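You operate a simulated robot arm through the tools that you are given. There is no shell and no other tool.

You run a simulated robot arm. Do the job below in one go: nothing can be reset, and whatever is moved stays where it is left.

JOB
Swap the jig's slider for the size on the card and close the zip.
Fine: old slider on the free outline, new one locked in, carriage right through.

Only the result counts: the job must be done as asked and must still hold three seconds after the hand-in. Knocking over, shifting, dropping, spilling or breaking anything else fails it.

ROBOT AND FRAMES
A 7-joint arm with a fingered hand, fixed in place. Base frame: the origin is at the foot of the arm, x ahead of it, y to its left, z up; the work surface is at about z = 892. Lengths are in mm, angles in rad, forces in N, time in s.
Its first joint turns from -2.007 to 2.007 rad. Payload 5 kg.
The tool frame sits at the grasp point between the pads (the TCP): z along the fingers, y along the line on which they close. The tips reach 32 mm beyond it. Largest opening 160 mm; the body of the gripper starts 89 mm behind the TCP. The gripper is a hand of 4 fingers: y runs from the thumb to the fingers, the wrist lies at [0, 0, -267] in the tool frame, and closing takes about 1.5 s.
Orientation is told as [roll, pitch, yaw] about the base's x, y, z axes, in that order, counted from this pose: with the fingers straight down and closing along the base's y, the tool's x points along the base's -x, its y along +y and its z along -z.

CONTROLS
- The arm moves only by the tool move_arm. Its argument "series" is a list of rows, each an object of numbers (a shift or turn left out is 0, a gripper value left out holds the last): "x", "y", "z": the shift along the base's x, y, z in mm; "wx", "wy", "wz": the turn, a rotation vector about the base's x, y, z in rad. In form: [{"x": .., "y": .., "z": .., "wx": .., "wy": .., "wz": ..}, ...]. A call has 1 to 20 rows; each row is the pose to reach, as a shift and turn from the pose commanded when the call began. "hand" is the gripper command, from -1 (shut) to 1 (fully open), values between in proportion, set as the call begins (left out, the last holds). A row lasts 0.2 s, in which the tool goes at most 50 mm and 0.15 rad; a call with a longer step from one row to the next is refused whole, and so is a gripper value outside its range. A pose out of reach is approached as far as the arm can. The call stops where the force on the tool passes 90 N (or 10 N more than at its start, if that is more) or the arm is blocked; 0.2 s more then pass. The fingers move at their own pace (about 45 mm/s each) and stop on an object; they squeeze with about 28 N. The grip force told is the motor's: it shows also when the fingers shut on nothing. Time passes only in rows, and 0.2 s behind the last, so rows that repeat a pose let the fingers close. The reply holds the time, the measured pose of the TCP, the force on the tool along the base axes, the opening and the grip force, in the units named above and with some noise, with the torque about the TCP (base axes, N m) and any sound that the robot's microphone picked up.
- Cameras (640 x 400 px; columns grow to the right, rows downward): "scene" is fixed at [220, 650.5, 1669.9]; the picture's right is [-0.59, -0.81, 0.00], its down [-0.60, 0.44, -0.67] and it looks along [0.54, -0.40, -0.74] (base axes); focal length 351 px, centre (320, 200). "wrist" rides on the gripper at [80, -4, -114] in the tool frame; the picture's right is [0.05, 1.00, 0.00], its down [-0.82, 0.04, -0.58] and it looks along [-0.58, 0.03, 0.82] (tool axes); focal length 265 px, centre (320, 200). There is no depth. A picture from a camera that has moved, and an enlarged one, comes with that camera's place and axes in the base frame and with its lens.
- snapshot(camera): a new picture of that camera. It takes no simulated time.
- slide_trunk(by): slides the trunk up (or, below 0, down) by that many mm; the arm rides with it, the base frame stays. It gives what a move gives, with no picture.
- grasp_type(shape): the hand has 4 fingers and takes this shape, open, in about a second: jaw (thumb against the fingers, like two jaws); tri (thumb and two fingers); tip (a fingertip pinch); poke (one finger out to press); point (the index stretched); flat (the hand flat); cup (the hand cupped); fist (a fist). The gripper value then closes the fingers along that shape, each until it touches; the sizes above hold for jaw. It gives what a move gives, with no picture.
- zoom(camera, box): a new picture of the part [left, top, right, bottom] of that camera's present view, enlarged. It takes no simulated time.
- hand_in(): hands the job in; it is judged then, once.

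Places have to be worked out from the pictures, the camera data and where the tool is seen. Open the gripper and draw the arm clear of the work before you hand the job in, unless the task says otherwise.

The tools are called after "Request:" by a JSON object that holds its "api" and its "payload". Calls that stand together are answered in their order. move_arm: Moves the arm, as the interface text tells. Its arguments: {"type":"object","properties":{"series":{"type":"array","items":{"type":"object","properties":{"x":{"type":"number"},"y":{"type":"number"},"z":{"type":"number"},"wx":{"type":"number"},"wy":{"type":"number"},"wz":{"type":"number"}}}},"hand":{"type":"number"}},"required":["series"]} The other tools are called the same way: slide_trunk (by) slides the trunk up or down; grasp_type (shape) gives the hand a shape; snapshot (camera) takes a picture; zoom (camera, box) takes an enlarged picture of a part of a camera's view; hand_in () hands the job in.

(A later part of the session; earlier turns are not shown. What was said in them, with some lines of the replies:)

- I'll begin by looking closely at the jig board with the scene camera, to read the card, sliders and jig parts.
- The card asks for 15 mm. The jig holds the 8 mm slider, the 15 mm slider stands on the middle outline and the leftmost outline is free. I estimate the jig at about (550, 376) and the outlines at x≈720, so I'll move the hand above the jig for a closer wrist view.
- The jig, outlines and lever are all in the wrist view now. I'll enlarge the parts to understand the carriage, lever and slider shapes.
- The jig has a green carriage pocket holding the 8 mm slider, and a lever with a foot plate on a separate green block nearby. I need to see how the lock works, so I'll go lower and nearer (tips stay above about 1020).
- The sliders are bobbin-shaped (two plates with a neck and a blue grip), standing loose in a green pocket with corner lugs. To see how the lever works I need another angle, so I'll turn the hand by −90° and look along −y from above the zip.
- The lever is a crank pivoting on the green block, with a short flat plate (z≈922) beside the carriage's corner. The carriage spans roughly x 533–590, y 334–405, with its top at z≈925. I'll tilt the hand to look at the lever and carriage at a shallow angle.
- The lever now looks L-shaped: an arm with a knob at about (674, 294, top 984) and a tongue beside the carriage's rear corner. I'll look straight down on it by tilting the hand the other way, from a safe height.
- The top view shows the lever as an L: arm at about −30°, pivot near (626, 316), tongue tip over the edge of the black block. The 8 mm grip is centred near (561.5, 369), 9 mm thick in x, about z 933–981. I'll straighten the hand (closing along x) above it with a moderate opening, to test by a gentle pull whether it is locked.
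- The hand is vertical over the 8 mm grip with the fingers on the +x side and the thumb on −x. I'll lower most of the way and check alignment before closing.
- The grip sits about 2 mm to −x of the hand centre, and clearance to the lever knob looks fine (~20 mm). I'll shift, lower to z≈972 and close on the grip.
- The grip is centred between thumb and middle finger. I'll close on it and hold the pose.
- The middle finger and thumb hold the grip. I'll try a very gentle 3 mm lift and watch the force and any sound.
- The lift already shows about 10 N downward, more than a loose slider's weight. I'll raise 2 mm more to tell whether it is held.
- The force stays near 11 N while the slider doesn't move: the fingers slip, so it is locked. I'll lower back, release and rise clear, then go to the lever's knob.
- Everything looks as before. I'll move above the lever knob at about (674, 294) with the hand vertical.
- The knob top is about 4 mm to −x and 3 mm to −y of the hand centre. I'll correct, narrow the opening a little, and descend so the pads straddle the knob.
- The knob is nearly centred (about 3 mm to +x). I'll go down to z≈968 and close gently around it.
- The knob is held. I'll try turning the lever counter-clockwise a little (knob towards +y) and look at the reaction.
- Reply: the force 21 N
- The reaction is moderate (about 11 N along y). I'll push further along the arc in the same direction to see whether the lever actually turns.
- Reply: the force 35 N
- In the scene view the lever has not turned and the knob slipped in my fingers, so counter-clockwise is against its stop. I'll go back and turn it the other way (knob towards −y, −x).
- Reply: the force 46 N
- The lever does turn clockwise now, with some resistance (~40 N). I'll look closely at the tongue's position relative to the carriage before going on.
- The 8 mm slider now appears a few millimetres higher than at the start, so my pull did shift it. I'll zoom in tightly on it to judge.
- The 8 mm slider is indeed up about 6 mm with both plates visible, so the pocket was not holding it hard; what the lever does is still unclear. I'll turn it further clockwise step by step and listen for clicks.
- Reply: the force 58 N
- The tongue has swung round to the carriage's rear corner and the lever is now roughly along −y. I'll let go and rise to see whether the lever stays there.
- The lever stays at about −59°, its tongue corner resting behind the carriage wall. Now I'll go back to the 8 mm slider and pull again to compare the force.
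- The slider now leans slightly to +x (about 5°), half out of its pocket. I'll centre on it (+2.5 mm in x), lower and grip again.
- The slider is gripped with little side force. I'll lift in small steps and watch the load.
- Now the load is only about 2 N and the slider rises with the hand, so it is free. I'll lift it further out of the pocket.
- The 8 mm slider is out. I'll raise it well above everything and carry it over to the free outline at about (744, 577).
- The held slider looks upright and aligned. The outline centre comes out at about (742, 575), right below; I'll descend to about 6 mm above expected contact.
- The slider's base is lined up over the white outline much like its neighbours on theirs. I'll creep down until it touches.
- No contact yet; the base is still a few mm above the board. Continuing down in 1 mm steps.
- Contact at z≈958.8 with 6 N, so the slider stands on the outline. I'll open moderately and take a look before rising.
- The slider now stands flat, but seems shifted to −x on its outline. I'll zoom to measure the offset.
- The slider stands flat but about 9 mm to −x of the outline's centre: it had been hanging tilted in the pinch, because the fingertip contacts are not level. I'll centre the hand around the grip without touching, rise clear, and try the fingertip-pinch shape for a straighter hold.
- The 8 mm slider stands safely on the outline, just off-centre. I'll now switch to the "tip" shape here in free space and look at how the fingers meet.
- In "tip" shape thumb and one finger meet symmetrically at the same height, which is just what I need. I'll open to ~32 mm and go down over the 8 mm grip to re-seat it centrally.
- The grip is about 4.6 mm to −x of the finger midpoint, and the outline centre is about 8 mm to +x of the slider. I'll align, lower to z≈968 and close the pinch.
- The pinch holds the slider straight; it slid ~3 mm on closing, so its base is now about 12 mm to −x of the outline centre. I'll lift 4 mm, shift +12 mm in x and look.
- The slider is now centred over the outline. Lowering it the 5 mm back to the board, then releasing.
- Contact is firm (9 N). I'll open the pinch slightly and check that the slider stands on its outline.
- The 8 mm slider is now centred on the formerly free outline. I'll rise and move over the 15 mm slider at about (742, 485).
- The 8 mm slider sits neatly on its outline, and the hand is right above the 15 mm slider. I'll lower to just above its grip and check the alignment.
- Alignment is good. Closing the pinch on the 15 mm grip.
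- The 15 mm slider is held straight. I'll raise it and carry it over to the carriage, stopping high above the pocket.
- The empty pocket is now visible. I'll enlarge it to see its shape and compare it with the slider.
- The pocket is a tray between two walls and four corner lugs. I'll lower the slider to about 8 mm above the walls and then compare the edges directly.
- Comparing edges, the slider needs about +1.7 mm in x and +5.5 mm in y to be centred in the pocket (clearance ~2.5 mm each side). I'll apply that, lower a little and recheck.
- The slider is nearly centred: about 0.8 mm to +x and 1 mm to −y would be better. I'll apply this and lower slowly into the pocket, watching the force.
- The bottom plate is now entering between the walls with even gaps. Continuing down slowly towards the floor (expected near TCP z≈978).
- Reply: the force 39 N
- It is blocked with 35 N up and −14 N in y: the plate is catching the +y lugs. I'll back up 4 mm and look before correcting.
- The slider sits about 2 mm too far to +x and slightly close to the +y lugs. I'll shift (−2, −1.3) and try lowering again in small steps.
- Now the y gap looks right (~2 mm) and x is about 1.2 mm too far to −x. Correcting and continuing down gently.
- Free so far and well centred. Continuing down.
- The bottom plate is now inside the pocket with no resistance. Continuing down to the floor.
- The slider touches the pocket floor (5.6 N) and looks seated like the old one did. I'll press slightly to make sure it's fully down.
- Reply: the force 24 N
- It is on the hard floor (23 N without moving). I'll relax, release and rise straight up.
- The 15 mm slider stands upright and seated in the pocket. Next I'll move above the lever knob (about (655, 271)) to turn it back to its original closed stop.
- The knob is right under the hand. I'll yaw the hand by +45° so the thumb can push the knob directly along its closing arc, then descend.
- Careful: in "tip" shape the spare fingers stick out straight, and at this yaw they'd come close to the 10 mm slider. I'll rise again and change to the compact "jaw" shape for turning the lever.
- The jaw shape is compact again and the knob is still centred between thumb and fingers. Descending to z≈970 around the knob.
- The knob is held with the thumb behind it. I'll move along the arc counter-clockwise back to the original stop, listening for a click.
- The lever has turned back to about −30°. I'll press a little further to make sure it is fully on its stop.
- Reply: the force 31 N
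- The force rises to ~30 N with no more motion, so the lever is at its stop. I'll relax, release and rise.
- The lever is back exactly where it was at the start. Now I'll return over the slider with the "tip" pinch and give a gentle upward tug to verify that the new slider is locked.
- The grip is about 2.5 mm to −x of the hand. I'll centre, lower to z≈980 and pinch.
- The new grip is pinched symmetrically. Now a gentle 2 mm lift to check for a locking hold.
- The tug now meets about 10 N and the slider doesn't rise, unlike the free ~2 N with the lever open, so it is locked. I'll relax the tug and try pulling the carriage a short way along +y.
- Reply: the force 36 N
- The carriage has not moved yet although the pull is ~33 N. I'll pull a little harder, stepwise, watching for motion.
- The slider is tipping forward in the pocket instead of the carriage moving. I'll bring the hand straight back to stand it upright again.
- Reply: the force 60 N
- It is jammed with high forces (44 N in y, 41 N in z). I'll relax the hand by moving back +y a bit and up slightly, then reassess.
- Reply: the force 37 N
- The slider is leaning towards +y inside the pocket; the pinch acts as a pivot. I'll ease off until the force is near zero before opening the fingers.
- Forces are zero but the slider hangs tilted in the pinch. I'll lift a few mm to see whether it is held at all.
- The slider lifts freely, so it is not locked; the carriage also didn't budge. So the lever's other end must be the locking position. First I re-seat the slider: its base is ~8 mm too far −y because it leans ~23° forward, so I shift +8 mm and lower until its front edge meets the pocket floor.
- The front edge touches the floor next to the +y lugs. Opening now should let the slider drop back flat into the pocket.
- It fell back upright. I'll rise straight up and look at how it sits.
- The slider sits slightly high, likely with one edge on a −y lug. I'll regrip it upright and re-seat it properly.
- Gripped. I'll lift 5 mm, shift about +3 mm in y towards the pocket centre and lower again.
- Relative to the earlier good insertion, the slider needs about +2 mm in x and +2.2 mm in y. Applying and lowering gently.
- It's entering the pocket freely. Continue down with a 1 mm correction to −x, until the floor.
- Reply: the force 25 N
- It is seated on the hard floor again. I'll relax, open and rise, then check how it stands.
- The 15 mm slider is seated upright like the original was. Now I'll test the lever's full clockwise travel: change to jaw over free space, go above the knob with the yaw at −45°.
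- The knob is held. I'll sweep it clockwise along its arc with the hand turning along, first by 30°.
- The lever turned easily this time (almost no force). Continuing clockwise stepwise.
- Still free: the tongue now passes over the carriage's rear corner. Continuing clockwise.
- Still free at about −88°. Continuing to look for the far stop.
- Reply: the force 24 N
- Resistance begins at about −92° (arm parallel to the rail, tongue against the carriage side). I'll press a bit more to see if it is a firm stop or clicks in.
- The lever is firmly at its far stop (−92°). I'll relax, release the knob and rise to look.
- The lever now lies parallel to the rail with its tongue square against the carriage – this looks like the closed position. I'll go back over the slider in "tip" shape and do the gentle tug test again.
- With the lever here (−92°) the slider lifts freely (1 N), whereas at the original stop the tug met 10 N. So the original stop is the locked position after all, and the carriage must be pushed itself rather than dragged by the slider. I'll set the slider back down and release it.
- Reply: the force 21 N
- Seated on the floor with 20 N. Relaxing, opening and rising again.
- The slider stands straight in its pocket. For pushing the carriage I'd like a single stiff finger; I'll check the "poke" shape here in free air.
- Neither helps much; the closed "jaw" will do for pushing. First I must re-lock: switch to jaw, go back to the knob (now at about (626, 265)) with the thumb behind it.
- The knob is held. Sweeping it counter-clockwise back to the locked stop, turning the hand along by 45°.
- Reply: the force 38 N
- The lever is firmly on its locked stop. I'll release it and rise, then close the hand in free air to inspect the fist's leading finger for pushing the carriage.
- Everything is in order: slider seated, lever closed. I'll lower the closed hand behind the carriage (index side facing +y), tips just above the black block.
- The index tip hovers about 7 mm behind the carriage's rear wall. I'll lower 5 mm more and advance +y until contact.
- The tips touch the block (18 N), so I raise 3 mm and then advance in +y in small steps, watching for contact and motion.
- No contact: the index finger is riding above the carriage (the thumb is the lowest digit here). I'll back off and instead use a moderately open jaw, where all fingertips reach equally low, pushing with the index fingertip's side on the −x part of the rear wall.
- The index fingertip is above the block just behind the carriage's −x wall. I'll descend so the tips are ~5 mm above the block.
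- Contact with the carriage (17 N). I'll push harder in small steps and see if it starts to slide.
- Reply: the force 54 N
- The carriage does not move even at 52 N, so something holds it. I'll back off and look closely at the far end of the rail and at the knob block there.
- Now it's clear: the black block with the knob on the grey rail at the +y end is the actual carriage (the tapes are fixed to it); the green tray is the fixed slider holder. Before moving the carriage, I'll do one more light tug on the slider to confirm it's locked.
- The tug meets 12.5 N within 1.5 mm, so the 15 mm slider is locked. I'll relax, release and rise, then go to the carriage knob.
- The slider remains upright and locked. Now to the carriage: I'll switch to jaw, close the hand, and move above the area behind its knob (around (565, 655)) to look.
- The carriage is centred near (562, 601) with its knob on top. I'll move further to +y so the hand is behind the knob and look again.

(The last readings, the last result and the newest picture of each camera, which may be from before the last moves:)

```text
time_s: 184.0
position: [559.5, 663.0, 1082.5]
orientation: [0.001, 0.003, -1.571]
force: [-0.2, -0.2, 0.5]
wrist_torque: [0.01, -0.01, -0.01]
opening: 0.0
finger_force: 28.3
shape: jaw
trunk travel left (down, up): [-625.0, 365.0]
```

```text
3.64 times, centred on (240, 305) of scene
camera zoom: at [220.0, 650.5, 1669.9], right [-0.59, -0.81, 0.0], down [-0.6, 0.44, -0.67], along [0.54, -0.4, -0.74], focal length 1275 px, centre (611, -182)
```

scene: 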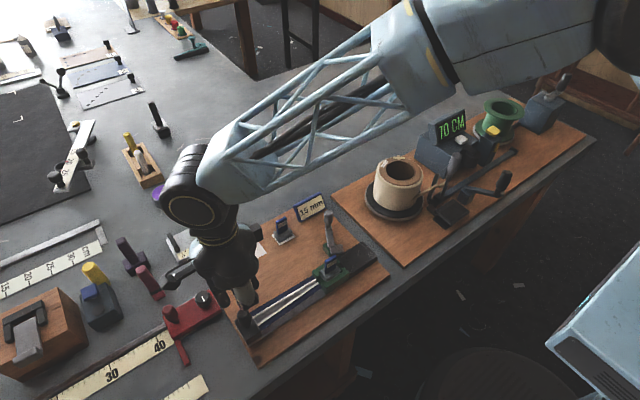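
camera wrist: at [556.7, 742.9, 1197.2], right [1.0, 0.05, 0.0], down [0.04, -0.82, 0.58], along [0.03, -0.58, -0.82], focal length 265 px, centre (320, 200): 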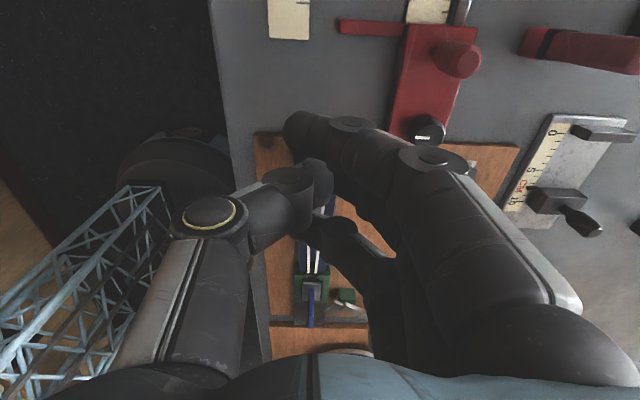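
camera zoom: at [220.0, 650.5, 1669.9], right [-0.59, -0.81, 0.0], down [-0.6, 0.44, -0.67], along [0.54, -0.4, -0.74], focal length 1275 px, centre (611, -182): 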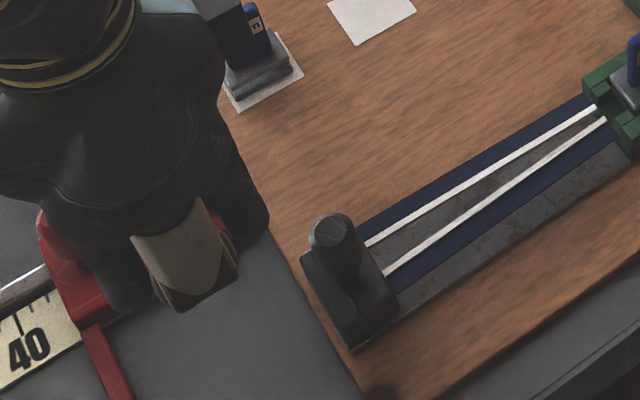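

The carriage knob is a post at about (562, 595), top z≈983, 24 mm thick. I'll descend behind it so the side of the hand's nearest finger can push it towards −y.

Request:
{"api": "move_arm", "payload": {"series": [{"x": 1, "z": -30}, {"x": 1, "z": -60}, {"x": 1, "z": -85}, {"x": 1, "z": -102}, {"x": 1, "z": -102}]}}

Request:
{"api": "snapshot", "payload": {"camera": "wrist"}}

Request:
{"api": "zoom", "payload": {"camera": "scene", "box": [180, 250, 300, 360]}}

```text
time_s: 185.2
position: [561.3, 662.6, 982.6]
orientation: [0.0, 0.001, -1.571]
force: [0.0, 1.0, -0.5]
wrist_torque: [0.01, -0.01, -0.02]
opening: 0.0
finger_force: 27.7
shape: jaw
trunk travel left (down, up): [-625.0, 365.0]
```

```text
taken
camera wrist: at [558.7, 741.7, 1097.4], right [1.0, 0.05, 0.0], down [0.04, -0.82, 0.58], along [0.03, -0.58, -0.82], focal length 265 px, centre (320, 200)
```

wrist: 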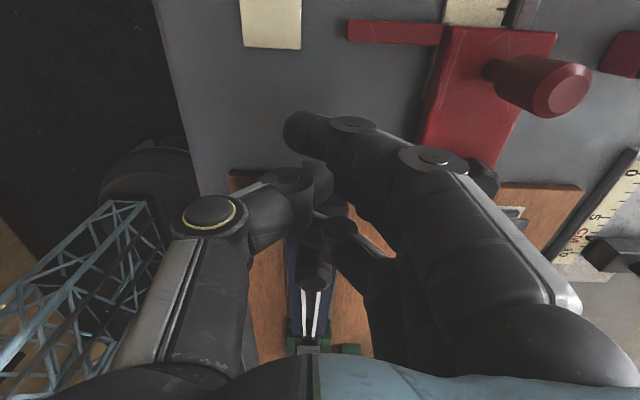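

```text
3.64 times, centred on (240, 305) of scene
camera zoom: at [220.0, 650.5, 1669.9], right [-0.59, -0.81, 0.0], down [-0.6, 0.44, -0.67], along [0.54, -0.4, -0.74], focal length 1275 px, centre (611, -182)
```

zoom: 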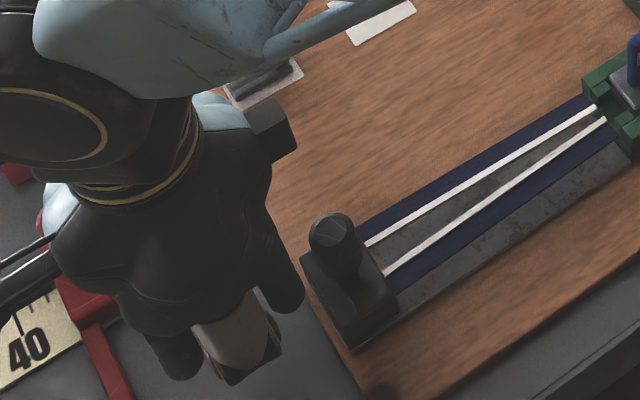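

The knob is right in front (−y) of the finger side. I'll advance in −y gently until contact.

Request:
{"api": "move_arm", "payload": {"series": [{"y": -4}, {"y": -8}, {"y": -12}, {"y": -16}, {"y": -16}]}}

Request:
{"api": "zoom", "payload": {"camera": "wrist", "box": [230, 160, 430, 380]}}

Request:
{"api": "zoom", "payload": {"camera": "scene", "box": [180, 250, 300, 360]}}

```text
time_s: 186.4
position: [562.8, 646.1, 980.9]
orientation: [0.001, 0.003, -1.572]
force: [0.8, 1.6, -0.4]
wrist_torque: [-0.01, 0.0, 0.01]
opening: 0.1
finger_force: 27.4
shape: jaw
trunk travel left (down, up): [-625.0, 365.0]
```

```text
1.82 times, centred on (330, 270) of wrist
camera zoom: at [559.2, 726.6, 1096.1], right [1.0, 0.05, 0.0], down [0.04, -0.82, 0.58], along [0.03, -0.58, -0.82], focal length 483 px, centre (302, 73)
```

zoom: 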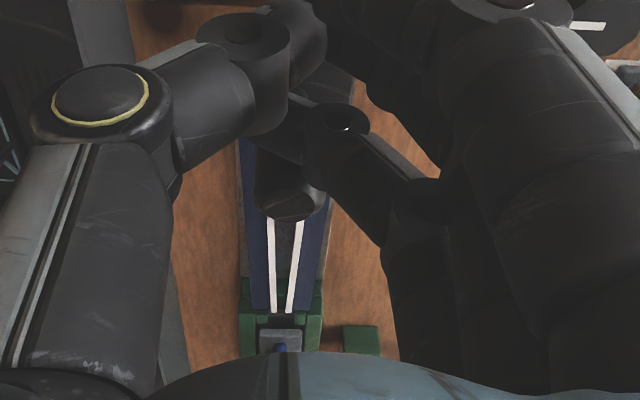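

```text
3.64 times, centred on (240, 305) of scene
camera zoom: at [220.0, 650.5, 1669.9], right [-0.59, -0.81, 0.0], down [-0.6, 0.44, -0.67], along [0.54, -0.4, -0.74], focal length 1275 px, centre (611, -182)
```

zoom: 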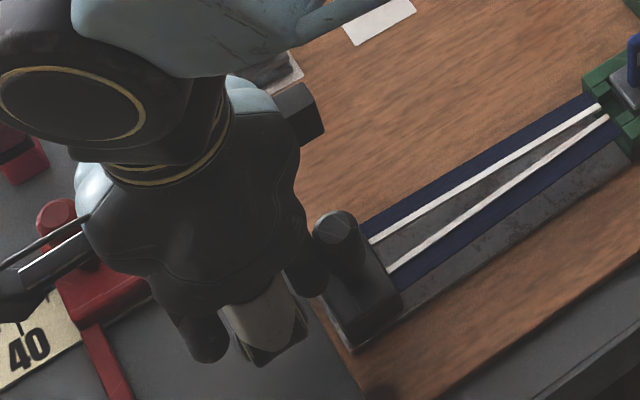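

Contact made and the carriage yields with very little force. I'll push it on in −y, 30 mm first.

Request:
{"api": "move_arm", "payload": {"series": [{"y": -6}, {"y": -12}, {"y": -18}, {"y": -24}, {"y": -30}, {"y": -30}]}}

Request:
{"api": "zoom", "payload": {"camera": "scene", "box": [200, 220, 350, 360]}}

Request:
{"api": "snapshot", "payload": {"camera": "wrist"}}

```text
time_s: 187.8
position: [561.9, 615.8, 982.9]
orientation: [-0.002, 0.001, -1.569]
force: [0.5, 0.3, -0.1]
wrist_torque: [0.03, -0.02, 0.02]
opening: 0.2
finger_force: 27.9
shape: jaw
trunk travel left (down, up): [-625.0, 365.0]
```

```text
2.86 times, centred on (275, 290) of scene
camera zoom: at [220.0, 650.5, 1669.9], right [-0.59, -0.81, 0.0], down [-0.6, 0.44, -0.67], along [0.54, -0.4, -0.74], focal length 1002 px, centre (449, -57)
```

zoom: 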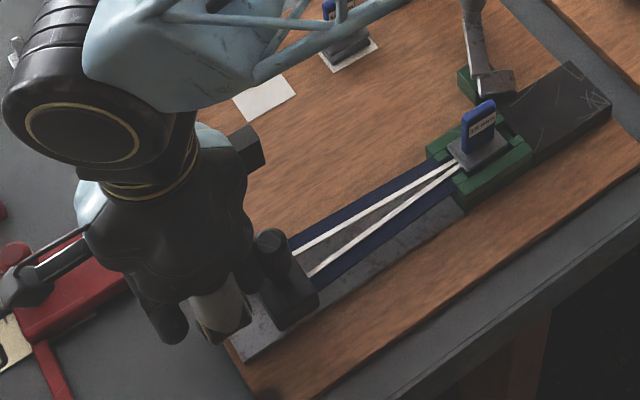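

```text
taken
camera wrist: at [559.1, 696.2, 1097.0], right [1.0, 0.05, 0.0], down [0.04, -0.82, 0.58], along [0.03, -0.58, -0.82], focal length 265 px, centre (320, 200)
```

wrist: 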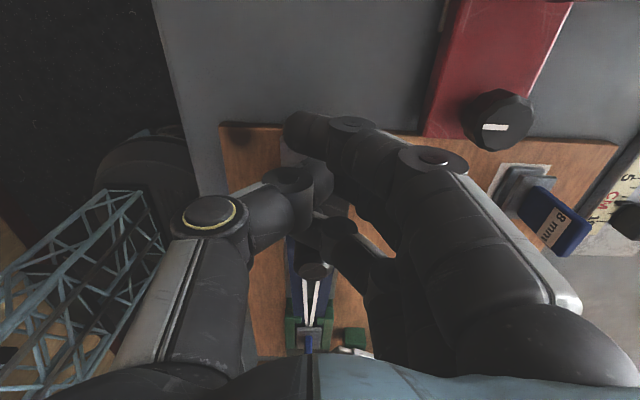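

The carriage and tapes move, the teeth are meshing in the slider and it stands firm. Continuing another 45 mm.

Request:
{"api": "move_arm", "payload": {"series": [{"y": -6}, {"y": -12}, {"y": -18}, {"y": -24}, {"y": -30}, {"y": -36}, {"y": -42}, {"y": -45}, {"y": -45}]}}

Request:
{"api": "zoom", "payload": {"camera": "scene", "box": [230, 210, 380, 350]}}

```text
time_s: 189.8
position: [560.6, 572.8, 981.6]
orientation: [-0.001, 0.003, -1.571]
force: [-0.8, 0.2, 0.2]
wrist_torque: [-0.02, 0.02, 0.05]
opening: 0.0
finger_force: 27.8
shape: jaw
trunk travel left (down, up): [-625.0, 365.0]
```

```text
2.86 times, centred on (305, 280) of scene
camera zoom: at [220.0, 650.5, 1669.9], right [-0.59, -0.81, 0.0], down [-0.6, 0.44, -0.67], along [0.54, -0.4, -0.74], focal length 1002 px, centre (363, -29)
```

zoom: 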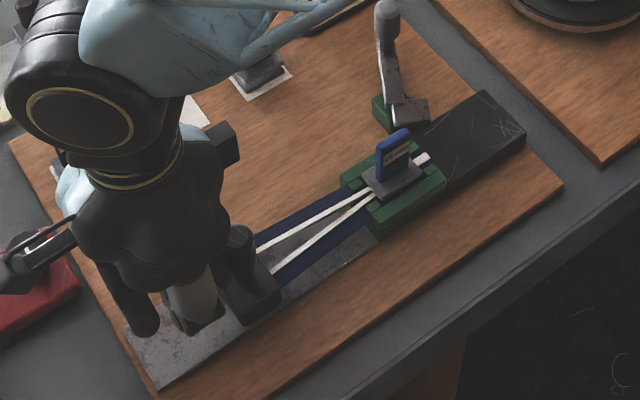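

The joined teeth are now coming out behind the slider. Continuing another 45 mm.

Request:
{"api": "move_arm", "payload": {"series": [{"y": -6}, {"y": -12}, {"y": -18}, {"y": -24}, {"y": -30}, {"y": -36}, {"y": -42}, {"y": -45}, {"y": -45}]}}

Request:
{"api": "zoom", "payload": {"camera": "scene", "box": [250, 200, 390, 330]}}

Request:
{"api": "snapshot", "payload": {"camera": "wrist"}}

```text
time_s: 191.8
position: [563.2, 526.0, 981.9]
orientation: [0.001, 0.002, -1.572]
force: [-0.2, 1.0, 0.3]
wrist_torque: [-0.02, -0.02, 0.0]
opening: 0.0
finger_force: 28.4
shape: jaw
trunk travel left (down, up): [-625.0, 365.0]
```

```text
3.08 times, centred on (320, 265) of scene
camera zoom: at [220.0, 650.5, 1669.9], right [-0.59, -0.81, 0.0], down [-0.6, 0.44, -0.67], along [0.54, -0.4, -0.74], focal length 1079 px, centre (320, 0)
```

zoom: 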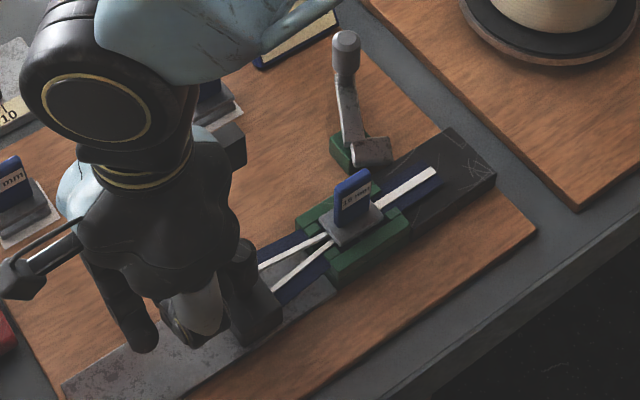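

```text
taken
camera wrist: at [559.9, 606.4, 1096.4], right [1.0, 0.05, 0.0], down [0.04, -0.82, 0.58], along [0.03, -0.58, -0.82], focal length 265 px, centre (320, 200)
```

wrist: 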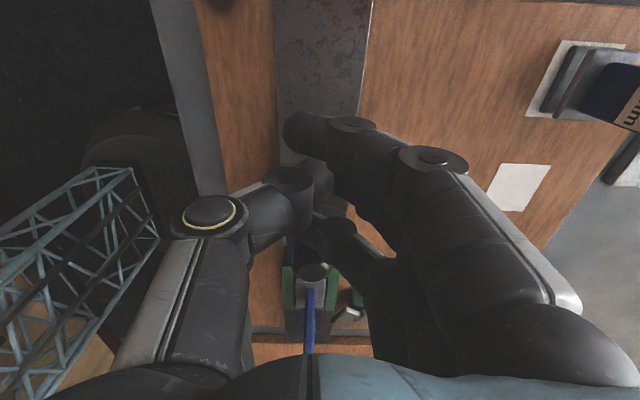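

The zip is closing nicely. Continuing, 36 mm more with a watch on the force.

Request:
{"api": "move_arm", "payload": {"series": [{"y": -6}, {"y": -12}, {"y": -18}, {"y": -24}, {"y": -30}, {"y": -36}, {"y": -36}]}}

Request:
{"api": "zoom", "payload": {"camera": "scene", "box": [270, 200, 390, 310]}}

```text
time_s: 193.4
position: [561.2, 495.7, 982.1]
orientation: [0.002, 0.002, -1.568]
force: [2.2, 33.2, 5.0]
wrist_torque: [0.12, -0.01, 0.06]
opening: 0.0
finger_force: 27.5
shape: jaw
trunk travel left (down, up): [-625.0, 365.0]
```

```text
3.64 times, centred on (330, 255) of scene
camera zoom: at [220.0, 650.5, 1669.9], right [-0.59, -0.81, 0.0], down [-0.6, 0.44, -0.67], along [0.54, -0.4, -0.74], focal length 1275 px, centre (284, 0)
```

zoom: 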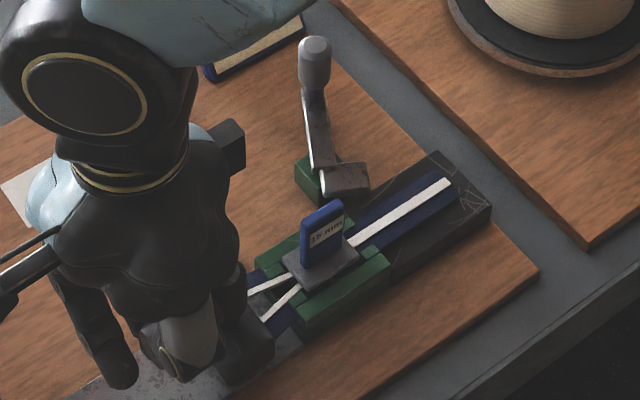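

The push meets 33 N at y≈496 – possibly the end of the carriage's travel. I'll check closely before pressing more.

Request:
{"api": "zoom", "payload": {"camera": "scene", "box": [290, 230, 390, 320]}}

Request:
{"api": "snapshot", "payload": {"camera": "wrist"}}

Request:
{"api": "zoom", "payload": {"camera": "wrist", "box": [230, 200, 430, 380]}}

```text
4.44 times, centred on (340, 275) of scene
camera zoom: at [220.0, 650.5, 1669.9], right [-0.59, -0.81, 0.0], down [-0.6, 0.44, -0.67], along [0.54, -0.4, -0.74], focal length 1558 px, centre (231, -133)
```

zoom: 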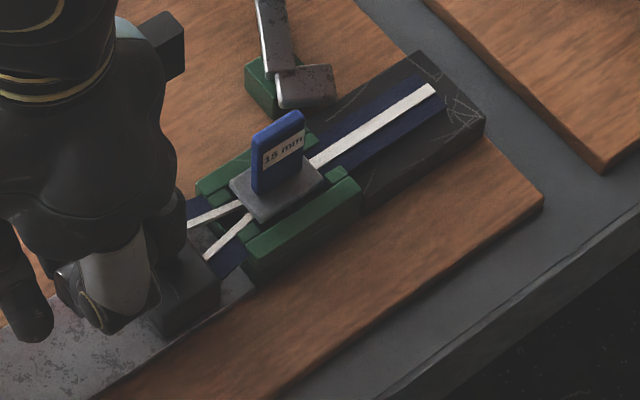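

```text
taken
camera wrist: at [558.3, 575.6, 1096.4], right [1.0, 0.05, 0.0], down [0.04, -0.82, 0.57], along [0.03, -0.57, -0.82], focal length 265 px, centre (320, 200)
```

wrist: 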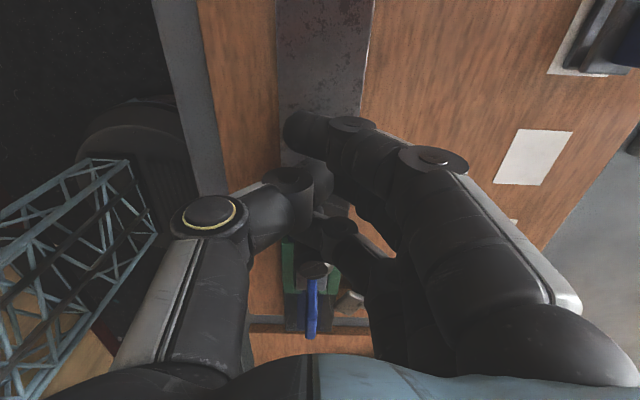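

```text
2.22 times, centred on (330, 290) of wrist
camera zoom: at [558.3, 575.6, 1096.4], right [1.0, 0.05, 0.0], down [0.04, -0.82, 0.57], along [0.03, -0.57, -0.82], focal length 590 px, centre (298, 0)
```

zoom: 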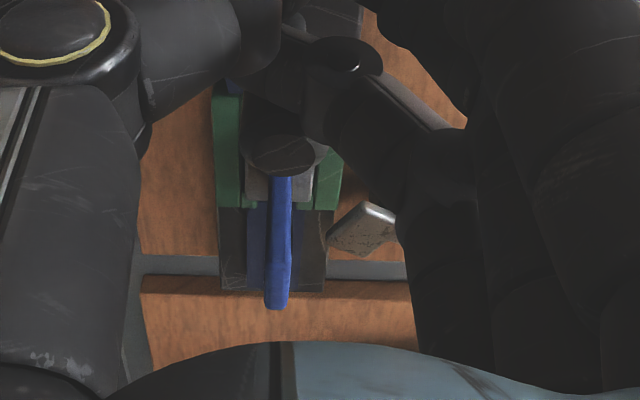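

The carriage front is ~25 mm short of the green holder. I'll press slightly more to tell a hard stop from friction.

Request:
{"api": "move_arm", "payload": {"series": [{"y": -1.5}, {"y": -3}, {"y": -3}]}}

Request:
{"api": "zoom", "payload": {"camera": "scene", "box": [290, 230, 390, 320]}}

```text
time_s: 194.2
position: [562.6, 495.0, 980.6]
orientation: [0.002, -0.001, -1.57]
force: [4.4, 42.9, 9.1]
wrist_torque: [0.08, -0.07, 0.07]
opening: 0.0
finger_force: 27.7
shape: jaw
trunk travel left (down, up): [-625.0, 365.0]
```

```text
4.44 times, centred on (340, 275) of scene
camera zoom: at [220.0, 650.5, 1669.9], right [-0.59, -0.81, 0.0], down [-0.6, 0.44, -0.67], along [0.54, -0.4, -0.74], focal length 1558 px, centre (231, -133)
```

zoom: 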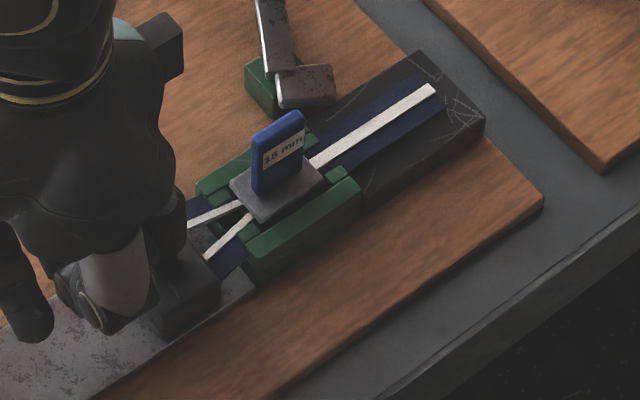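

No further motion at 43 N: it's the hard end of the travel, with the closed zip reaching nearly the end of the black bed. I'll back away from the knob and rise clear.

Request:
{"api": "move_arm", "payload": {"series": [{"y": 4}, {"y": 10}, {"y": 20}, {"y": 25, "z": 20}, {"y": 25, "z": 60}, {"y": 25, "z": 105}, {"y": 25, "z": 150}, {"y": 25, "z": 150}]}}

Request:
{"api": "snapshot", "payload": {"camera": "wrist"}}

Request:
{"api": "snapshot", "payload": {"camera": "scene"}}

Request:
{"api": "zoom", "payload": {"camera": "scene", "box": [270, 200, 390, 310]}}

```text
time_s: 196.0
position: [559.1, 510.8, 1128.3]
orientation: [0.001, -0.001, -1.572]
force: [0.7, -0.7, 0.3]
wrist_torque: [0.01, 0.0, 0.0]
opening: 0.2
finger_force: 27.5
shape: jaw
trunk travel left (down, up): [-625.0, 365.0]
```

```text
taken
camera wrist: at [556.8, 591.4, 1243.7], right [1.0, 0.05, 0.0], down [0.04, -0.82, 0.58], along [0.03, -0.58, -0.82], focal length 265 px, centre (320, 200)
```

wrist: 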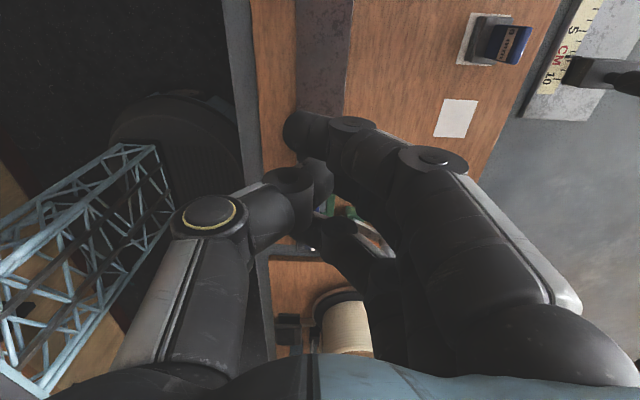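

```text
taken
```

scene: 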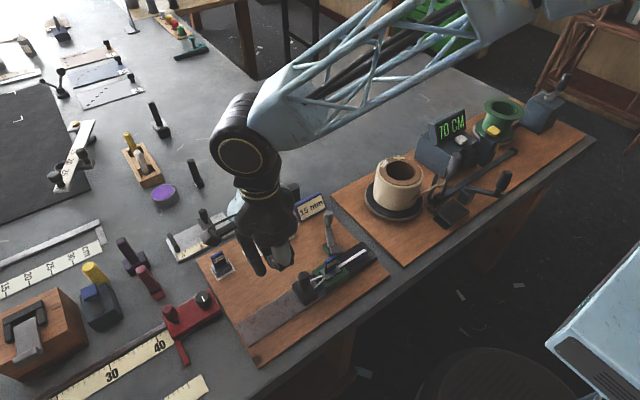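

```text
3.64 times, centred on (330, 255) of scene
camera zoom: at [220.0, 650.5, 1669.9], right [-0.59, -0.81, 0.0], down [-0.6, 0.44, -0.67], along [0.54, -0.4, -0.74], focal length 1275 px, centre (284, 0)
```

zoom: 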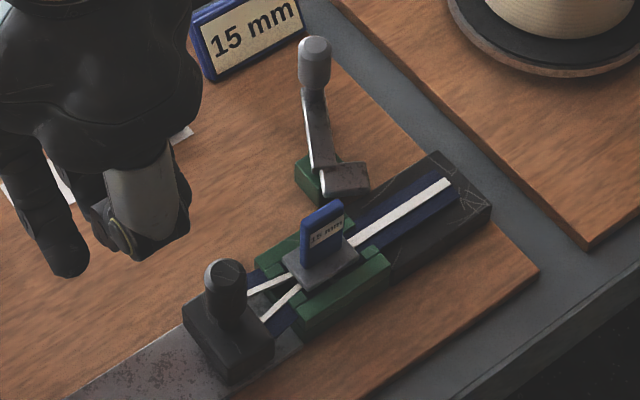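

The carriage stands at its end stop, the zip is closed and the slider still upright. I'll rise higher, move the arm clear to its starting area and open the hand.

Request:
{"api": "move_arm", "payload": {"series": [{"z": 45}, {"z": 90}, {"x": 15, "y": -33, "z": 92}, {"x": 30, "y": -66, "z": 92}, {"x": 45, "y": -99, "z": 92}, {"x": 60, "y": -132, "z": 92}, {"x": 75, "y": -165, "z": 92}, {"x": 90, "y": -198, "z": 92}, {"x": 105, "y": -231, "z": 92}, {"x": 120, "y": -264, "z": 92}, {"x": 135, "y": -297, "z": 92}, {"x": 150, "y": -330, "z": 92}, {"x": 150, "y": -330, "z": 92}], "hand": 1}}

Request:
{"api": "snapshot", "payload": {"camera": "scene"}}

Request:
{"api": "zoom", "payload": {"camera": "scene", "box": [290, 200, 390, 300]}}

Request:
{"api": "zoom", "payload": {"camera": "scene", "box": [180, 190, 330, 310]}}

```text
time_s: 198.8
position: [713.0, 184.7, 1226.0]
orientation: [-0.002, 0.001, -1.571]
force: [-0.1, 0.4, 0.7]
wrist_torque: [0.01, -0.01, 0.0]
opening: 159.7
finger_force: 0.0
shape: jaw
trunk travel left (down, up): [-625.0, 365.0]
```

```text
taken
```

scene: 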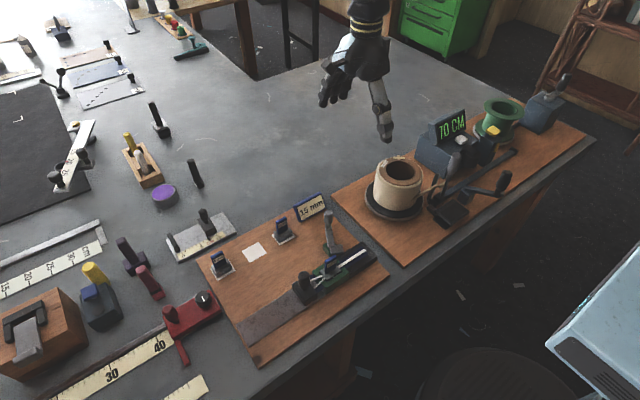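

```text
4.00 times, centred on (340, 250) of scene
camera zoom: at [220.0, 650.5, 1669.9], right [-0.59, -0.81, 0.0], down [-0.6, 0.44, -0.67], along [0.54, -0.4, -0.74], focal length 1402 px, centre (240, 0)
```

zoom: 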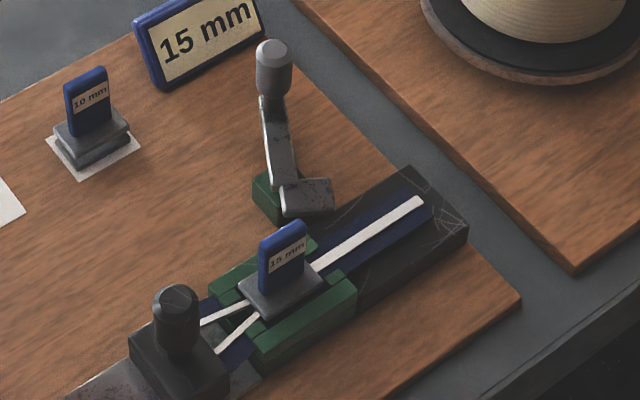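

```text
3.33 times, centred on (255, 250) of scene
camera zoom: at [220.0, 650.5, 1669.9], right [-0.59, -0.81, 0.0], down [-0.6, 0.44, -0.67], along [0.54, -0.4, -0.74], focal length 1169 px, centre (537, 33)
```

zoom: 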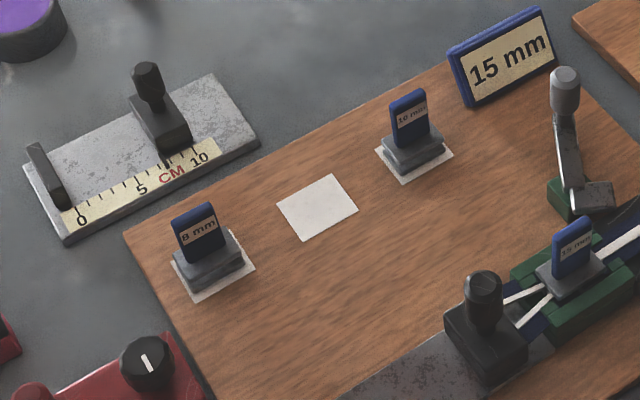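

Final check: the zip is closed with the carriage at its stop, and the 15 mm slider is seated with the lever back in its locked position. The 8 mm slider is on the formerly free outline, the 10 mm slider and the other tools look untouched, and the hand is open and clear. Handing in.

Request:
{"api": "hand_in", "payload": {}}

```text
The job is handed in.
```

The 15 mm slider from the card is in the jig and locked, and the zip is closed. I handed the job in at that point. No verdict came back.

- **Old slider:** the 8 mm slider stands upright and centred on the outline that was free at the start.
- **New slider:** the 15 mm slider is fully down in the green holder with the lever back on its locked stop. A light upward tug met 12.5 N within 1.5 mm, against about 1 N with the lever open.
- **Carriage:** the black block with the knob is at the end of its travel. It slid at 1–2 N, then stopped hard and did not move at 43 N, about 25 mm short of the green holder. I took that as the end of its rail because the closed tape reaches nearly to the end of the black bed.
- **Detour:** before finding the real carriage I dragged on the locked slider, which tipped it out of its lock, and pushed on the fixed green holder with about 52 N. I re-seated and re-locked the slider afterwards. The pictures show no sign that the holder or board moved.
- **Everything else:** the 10 mm slider, the card and the neighbouring tools look unmoved, and the hand is open and clear of the work.
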